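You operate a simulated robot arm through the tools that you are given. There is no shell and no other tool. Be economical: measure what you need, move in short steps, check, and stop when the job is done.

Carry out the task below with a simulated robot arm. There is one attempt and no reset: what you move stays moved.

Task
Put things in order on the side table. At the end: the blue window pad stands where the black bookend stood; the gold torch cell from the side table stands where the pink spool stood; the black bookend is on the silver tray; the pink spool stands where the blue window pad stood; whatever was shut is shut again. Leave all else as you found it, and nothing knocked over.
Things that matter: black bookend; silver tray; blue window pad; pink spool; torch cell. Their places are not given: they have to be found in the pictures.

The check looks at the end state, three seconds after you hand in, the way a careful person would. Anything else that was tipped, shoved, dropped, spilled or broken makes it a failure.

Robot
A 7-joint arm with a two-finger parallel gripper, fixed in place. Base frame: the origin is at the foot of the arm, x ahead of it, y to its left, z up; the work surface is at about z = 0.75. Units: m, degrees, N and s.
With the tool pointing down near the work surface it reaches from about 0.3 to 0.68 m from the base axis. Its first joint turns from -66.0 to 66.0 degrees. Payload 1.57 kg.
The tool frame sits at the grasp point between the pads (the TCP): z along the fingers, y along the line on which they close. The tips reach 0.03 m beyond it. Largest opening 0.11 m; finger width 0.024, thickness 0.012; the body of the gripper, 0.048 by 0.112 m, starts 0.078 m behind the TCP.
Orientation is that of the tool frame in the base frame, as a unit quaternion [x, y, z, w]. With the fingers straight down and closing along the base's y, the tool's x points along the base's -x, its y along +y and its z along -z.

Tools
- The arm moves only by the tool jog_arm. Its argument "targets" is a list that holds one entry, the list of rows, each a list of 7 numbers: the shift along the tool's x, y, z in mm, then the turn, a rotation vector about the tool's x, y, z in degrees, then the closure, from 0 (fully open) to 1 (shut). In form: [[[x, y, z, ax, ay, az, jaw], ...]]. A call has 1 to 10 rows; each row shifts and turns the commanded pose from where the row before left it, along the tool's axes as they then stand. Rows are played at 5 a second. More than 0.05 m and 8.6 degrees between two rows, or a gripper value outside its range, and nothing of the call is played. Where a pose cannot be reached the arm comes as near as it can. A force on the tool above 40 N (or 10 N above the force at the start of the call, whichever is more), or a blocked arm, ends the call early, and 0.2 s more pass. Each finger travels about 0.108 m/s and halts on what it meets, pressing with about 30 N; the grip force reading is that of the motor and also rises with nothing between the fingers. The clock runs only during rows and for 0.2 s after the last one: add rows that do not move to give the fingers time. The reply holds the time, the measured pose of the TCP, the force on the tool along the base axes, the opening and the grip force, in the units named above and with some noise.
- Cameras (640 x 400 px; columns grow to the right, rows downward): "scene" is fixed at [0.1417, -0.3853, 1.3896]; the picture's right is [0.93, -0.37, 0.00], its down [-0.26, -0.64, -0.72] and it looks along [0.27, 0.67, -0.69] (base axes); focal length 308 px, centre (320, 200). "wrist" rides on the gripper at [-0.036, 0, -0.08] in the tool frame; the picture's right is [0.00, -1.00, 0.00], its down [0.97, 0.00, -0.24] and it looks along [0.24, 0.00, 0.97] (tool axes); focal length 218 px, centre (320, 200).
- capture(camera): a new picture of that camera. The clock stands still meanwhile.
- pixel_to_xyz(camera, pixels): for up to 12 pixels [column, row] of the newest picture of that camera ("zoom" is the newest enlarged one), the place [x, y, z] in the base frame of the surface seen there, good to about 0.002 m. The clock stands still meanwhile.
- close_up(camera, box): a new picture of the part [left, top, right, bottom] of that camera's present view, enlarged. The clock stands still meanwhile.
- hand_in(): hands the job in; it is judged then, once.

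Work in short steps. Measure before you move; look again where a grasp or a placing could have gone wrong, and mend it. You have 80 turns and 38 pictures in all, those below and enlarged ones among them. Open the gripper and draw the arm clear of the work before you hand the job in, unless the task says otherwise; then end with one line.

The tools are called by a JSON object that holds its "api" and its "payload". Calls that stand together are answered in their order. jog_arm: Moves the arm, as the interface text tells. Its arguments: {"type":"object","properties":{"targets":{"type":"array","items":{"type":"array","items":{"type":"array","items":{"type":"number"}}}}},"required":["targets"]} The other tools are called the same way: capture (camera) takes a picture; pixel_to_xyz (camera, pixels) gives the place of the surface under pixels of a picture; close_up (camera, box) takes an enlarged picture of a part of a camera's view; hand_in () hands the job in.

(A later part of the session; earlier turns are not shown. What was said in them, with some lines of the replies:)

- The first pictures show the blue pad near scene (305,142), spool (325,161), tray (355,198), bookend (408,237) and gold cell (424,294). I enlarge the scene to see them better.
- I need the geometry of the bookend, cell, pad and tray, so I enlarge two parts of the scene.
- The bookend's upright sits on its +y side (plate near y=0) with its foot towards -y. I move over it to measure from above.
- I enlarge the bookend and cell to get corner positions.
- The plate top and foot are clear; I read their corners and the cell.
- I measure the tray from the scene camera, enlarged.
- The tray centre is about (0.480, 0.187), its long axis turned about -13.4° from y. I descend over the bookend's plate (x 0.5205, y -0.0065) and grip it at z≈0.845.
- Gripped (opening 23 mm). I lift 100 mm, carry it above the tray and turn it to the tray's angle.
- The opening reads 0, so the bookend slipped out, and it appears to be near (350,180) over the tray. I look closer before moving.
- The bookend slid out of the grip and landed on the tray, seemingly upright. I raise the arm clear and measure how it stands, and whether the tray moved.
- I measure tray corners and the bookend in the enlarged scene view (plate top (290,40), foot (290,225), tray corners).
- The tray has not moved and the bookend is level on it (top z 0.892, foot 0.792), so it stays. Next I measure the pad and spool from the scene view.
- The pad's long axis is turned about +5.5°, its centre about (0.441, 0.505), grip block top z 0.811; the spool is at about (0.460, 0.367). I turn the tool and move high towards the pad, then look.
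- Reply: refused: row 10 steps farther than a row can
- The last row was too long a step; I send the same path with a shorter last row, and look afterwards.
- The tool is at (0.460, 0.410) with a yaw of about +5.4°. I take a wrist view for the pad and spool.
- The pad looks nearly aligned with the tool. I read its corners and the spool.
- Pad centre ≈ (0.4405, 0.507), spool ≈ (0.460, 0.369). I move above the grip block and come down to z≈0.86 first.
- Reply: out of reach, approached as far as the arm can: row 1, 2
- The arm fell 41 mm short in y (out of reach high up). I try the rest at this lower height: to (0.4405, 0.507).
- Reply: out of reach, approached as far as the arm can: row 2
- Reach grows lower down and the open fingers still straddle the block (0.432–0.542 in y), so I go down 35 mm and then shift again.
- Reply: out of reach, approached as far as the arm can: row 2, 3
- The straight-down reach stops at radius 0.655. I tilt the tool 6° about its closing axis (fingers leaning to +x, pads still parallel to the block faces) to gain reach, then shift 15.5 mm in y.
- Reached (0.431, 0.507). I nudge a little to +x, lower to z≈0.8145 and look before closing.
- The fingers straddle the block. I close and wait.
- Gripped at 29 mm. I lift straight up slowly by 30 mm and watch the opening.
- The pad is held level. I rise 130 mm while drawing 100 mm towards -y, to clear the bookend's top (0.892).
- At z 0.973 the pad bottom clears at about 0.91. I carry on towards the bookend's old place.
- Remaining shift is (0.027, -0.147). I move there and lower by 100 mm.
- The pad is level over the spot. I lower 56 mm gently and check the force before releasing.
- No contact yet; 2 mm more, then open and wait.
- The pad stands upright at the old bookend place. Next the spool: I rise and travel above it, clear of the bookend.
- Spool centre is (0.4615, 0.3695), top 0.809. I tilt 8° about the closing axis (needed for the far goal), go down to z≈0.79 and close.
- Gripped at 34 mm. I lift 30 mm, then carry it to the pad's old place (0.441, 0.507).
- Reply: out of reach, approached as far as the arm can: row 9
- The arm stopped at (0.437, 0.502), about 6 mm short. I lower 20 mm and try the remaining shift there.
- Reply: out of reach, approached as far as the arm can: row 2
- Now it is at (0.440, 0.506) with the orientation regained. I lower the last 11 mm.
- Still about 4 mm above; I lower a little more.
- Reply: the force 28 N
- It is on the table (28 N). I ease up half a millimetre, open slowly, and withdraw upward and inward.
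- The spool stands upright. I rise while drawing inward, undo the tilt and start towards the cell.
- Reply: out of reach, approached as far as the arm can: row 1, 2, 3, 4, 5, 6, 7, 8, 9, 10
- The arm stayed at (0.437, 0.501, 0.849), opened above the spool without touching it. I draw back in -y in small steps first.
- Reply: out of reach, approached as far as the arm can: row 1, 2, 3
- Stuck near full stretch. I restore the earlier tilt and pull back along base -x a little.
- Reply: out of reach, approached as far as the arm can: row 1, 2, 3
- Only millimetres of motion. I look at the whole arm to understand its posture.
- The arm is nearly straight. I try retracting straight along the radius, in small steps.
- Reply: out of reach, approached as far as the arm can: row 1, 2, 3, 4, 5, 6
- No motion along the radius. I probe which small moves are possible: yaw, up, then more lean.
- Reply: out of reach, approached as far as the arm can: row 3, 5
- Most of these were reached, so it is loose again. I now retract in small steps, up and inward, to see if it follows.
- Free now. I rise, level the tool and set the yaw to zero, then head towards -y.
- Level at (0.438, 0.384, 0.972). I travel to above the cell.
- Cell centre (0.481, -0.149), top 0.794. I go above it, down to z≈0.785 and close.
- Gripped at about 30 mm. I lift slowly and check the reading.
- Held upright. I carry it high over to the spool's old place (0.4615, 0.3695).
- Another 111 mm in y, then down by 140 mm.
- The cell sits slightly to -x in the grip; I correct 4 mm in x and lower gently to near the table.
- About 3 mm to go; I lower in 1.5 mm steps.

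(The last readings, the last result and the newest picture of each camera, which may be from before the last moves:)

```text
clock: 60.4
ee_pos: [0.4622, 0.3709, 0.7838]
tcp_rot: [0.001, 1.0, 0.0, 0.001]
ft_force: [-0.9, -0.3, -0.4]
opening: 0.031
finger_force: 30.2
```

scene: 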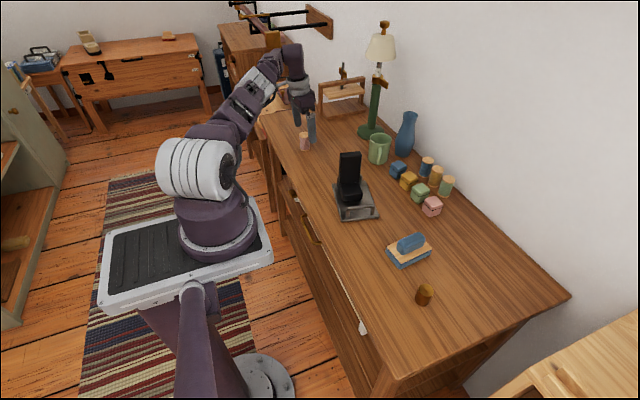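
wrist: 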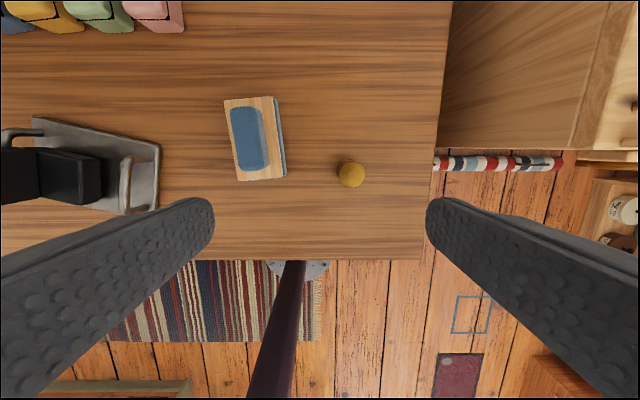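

One more millimetre, then I open slowly and withdraw straight up.

{"api": "jog_arm", "payload": {"targets": [[[0, 0, 1, 0, 0, 0, 1], [0, 0, 0, 0, 0, 0, 0.65], [0, 0, 0, 0, 0, 0, 0.5], [0, 0, 0, 0, 0, 0, 0.4], [0, 0, 0, 0, 0, 0, 0.4], [0, 0, -30, 0, 0, 0, 0.4], [0, 0, -45, 0, 0, 0, 0.4], [0, 0, -45, 0, 0, 0, 0.2], [0, 0, -45, 0, 0, 0, 0], [0, -45, 0, 0, 0, 0, 0]]]}}

{"api": "capture", "payload": {"camera": "wrist"}}

```text
clock: 62.6
ee_pos: [0.4629, 0.3218, 0.9494]
tcp_rot: [0.0, 1.0, 0.0, 0.001]
ft_force: [-0.5, 0.5, 0.4]
opening: 0.1099
finger_force: 0.0
```

```text
8 pictures are left
```

wrist: 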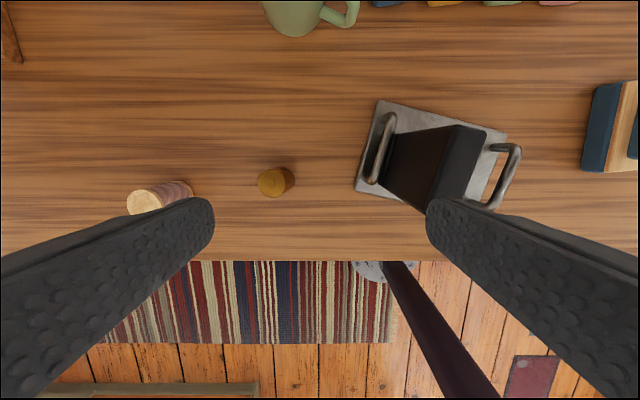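

The cell and spool stand. I read their positions.

{"api": "pixel_to_xyz", "payload": {"camera": "wrist", "pixels": [[271, 184], [259, 184], [143, 202], [127, 202], [160, 202]]}}

{"api": "jog_arm", "payload": {"targets": [[[0, 0, -45, 0, 0, 0, 0], [5, -40, -25, 0, 0, 0, 0], [5, -40, -20, 0, 0, 0, 0], [5, -40, -20, 0, 0, 0, 0], [5, -40, 0, 0, 0, 0, 0], [5, -40, 0, 0, 0, 0, 0], [5, -40, 0, 0, 0, 0, 0], [0, 0, 0, 0, 0, 0, 0]]]}}

{"api": "capture", "payload": {"camera": "scene"}}

```text
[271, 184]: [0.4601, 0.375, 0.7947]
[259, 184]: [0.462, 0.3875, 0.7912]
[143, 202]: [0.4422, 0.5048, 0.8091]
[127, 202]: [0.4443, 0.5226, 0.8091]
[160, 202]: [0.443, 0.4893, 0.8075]
```

```text
clock: 64.4
ee_pos: [0.4341, 0.0856, 1.0582]
tcp_rot: [0.001, 1.0, 0.001, 0.001]
ft_force: [0.5, 0.0, 0.1]
opening: 0.1103
finger_force: 0.0
```

```text
7 pictures are left
```

scene: 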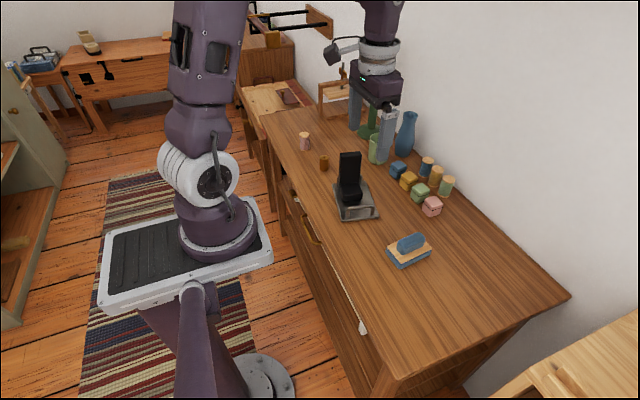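

All four items stand upright in their places: spool (0.443, 0.505), cell (0.461, 0.373), pad (0.520, -0.034), bookend on the tray. The other things look unchanged and the arm is clear, so I hand in.

{"api": "hand_in", "payload": {}}

```text
The job is handed in.
```

I handed the job in with all four items standing in their new places; the black bookend slipped out of the gripper on the way but landed upright on the silver tray, which did not shift measurably.
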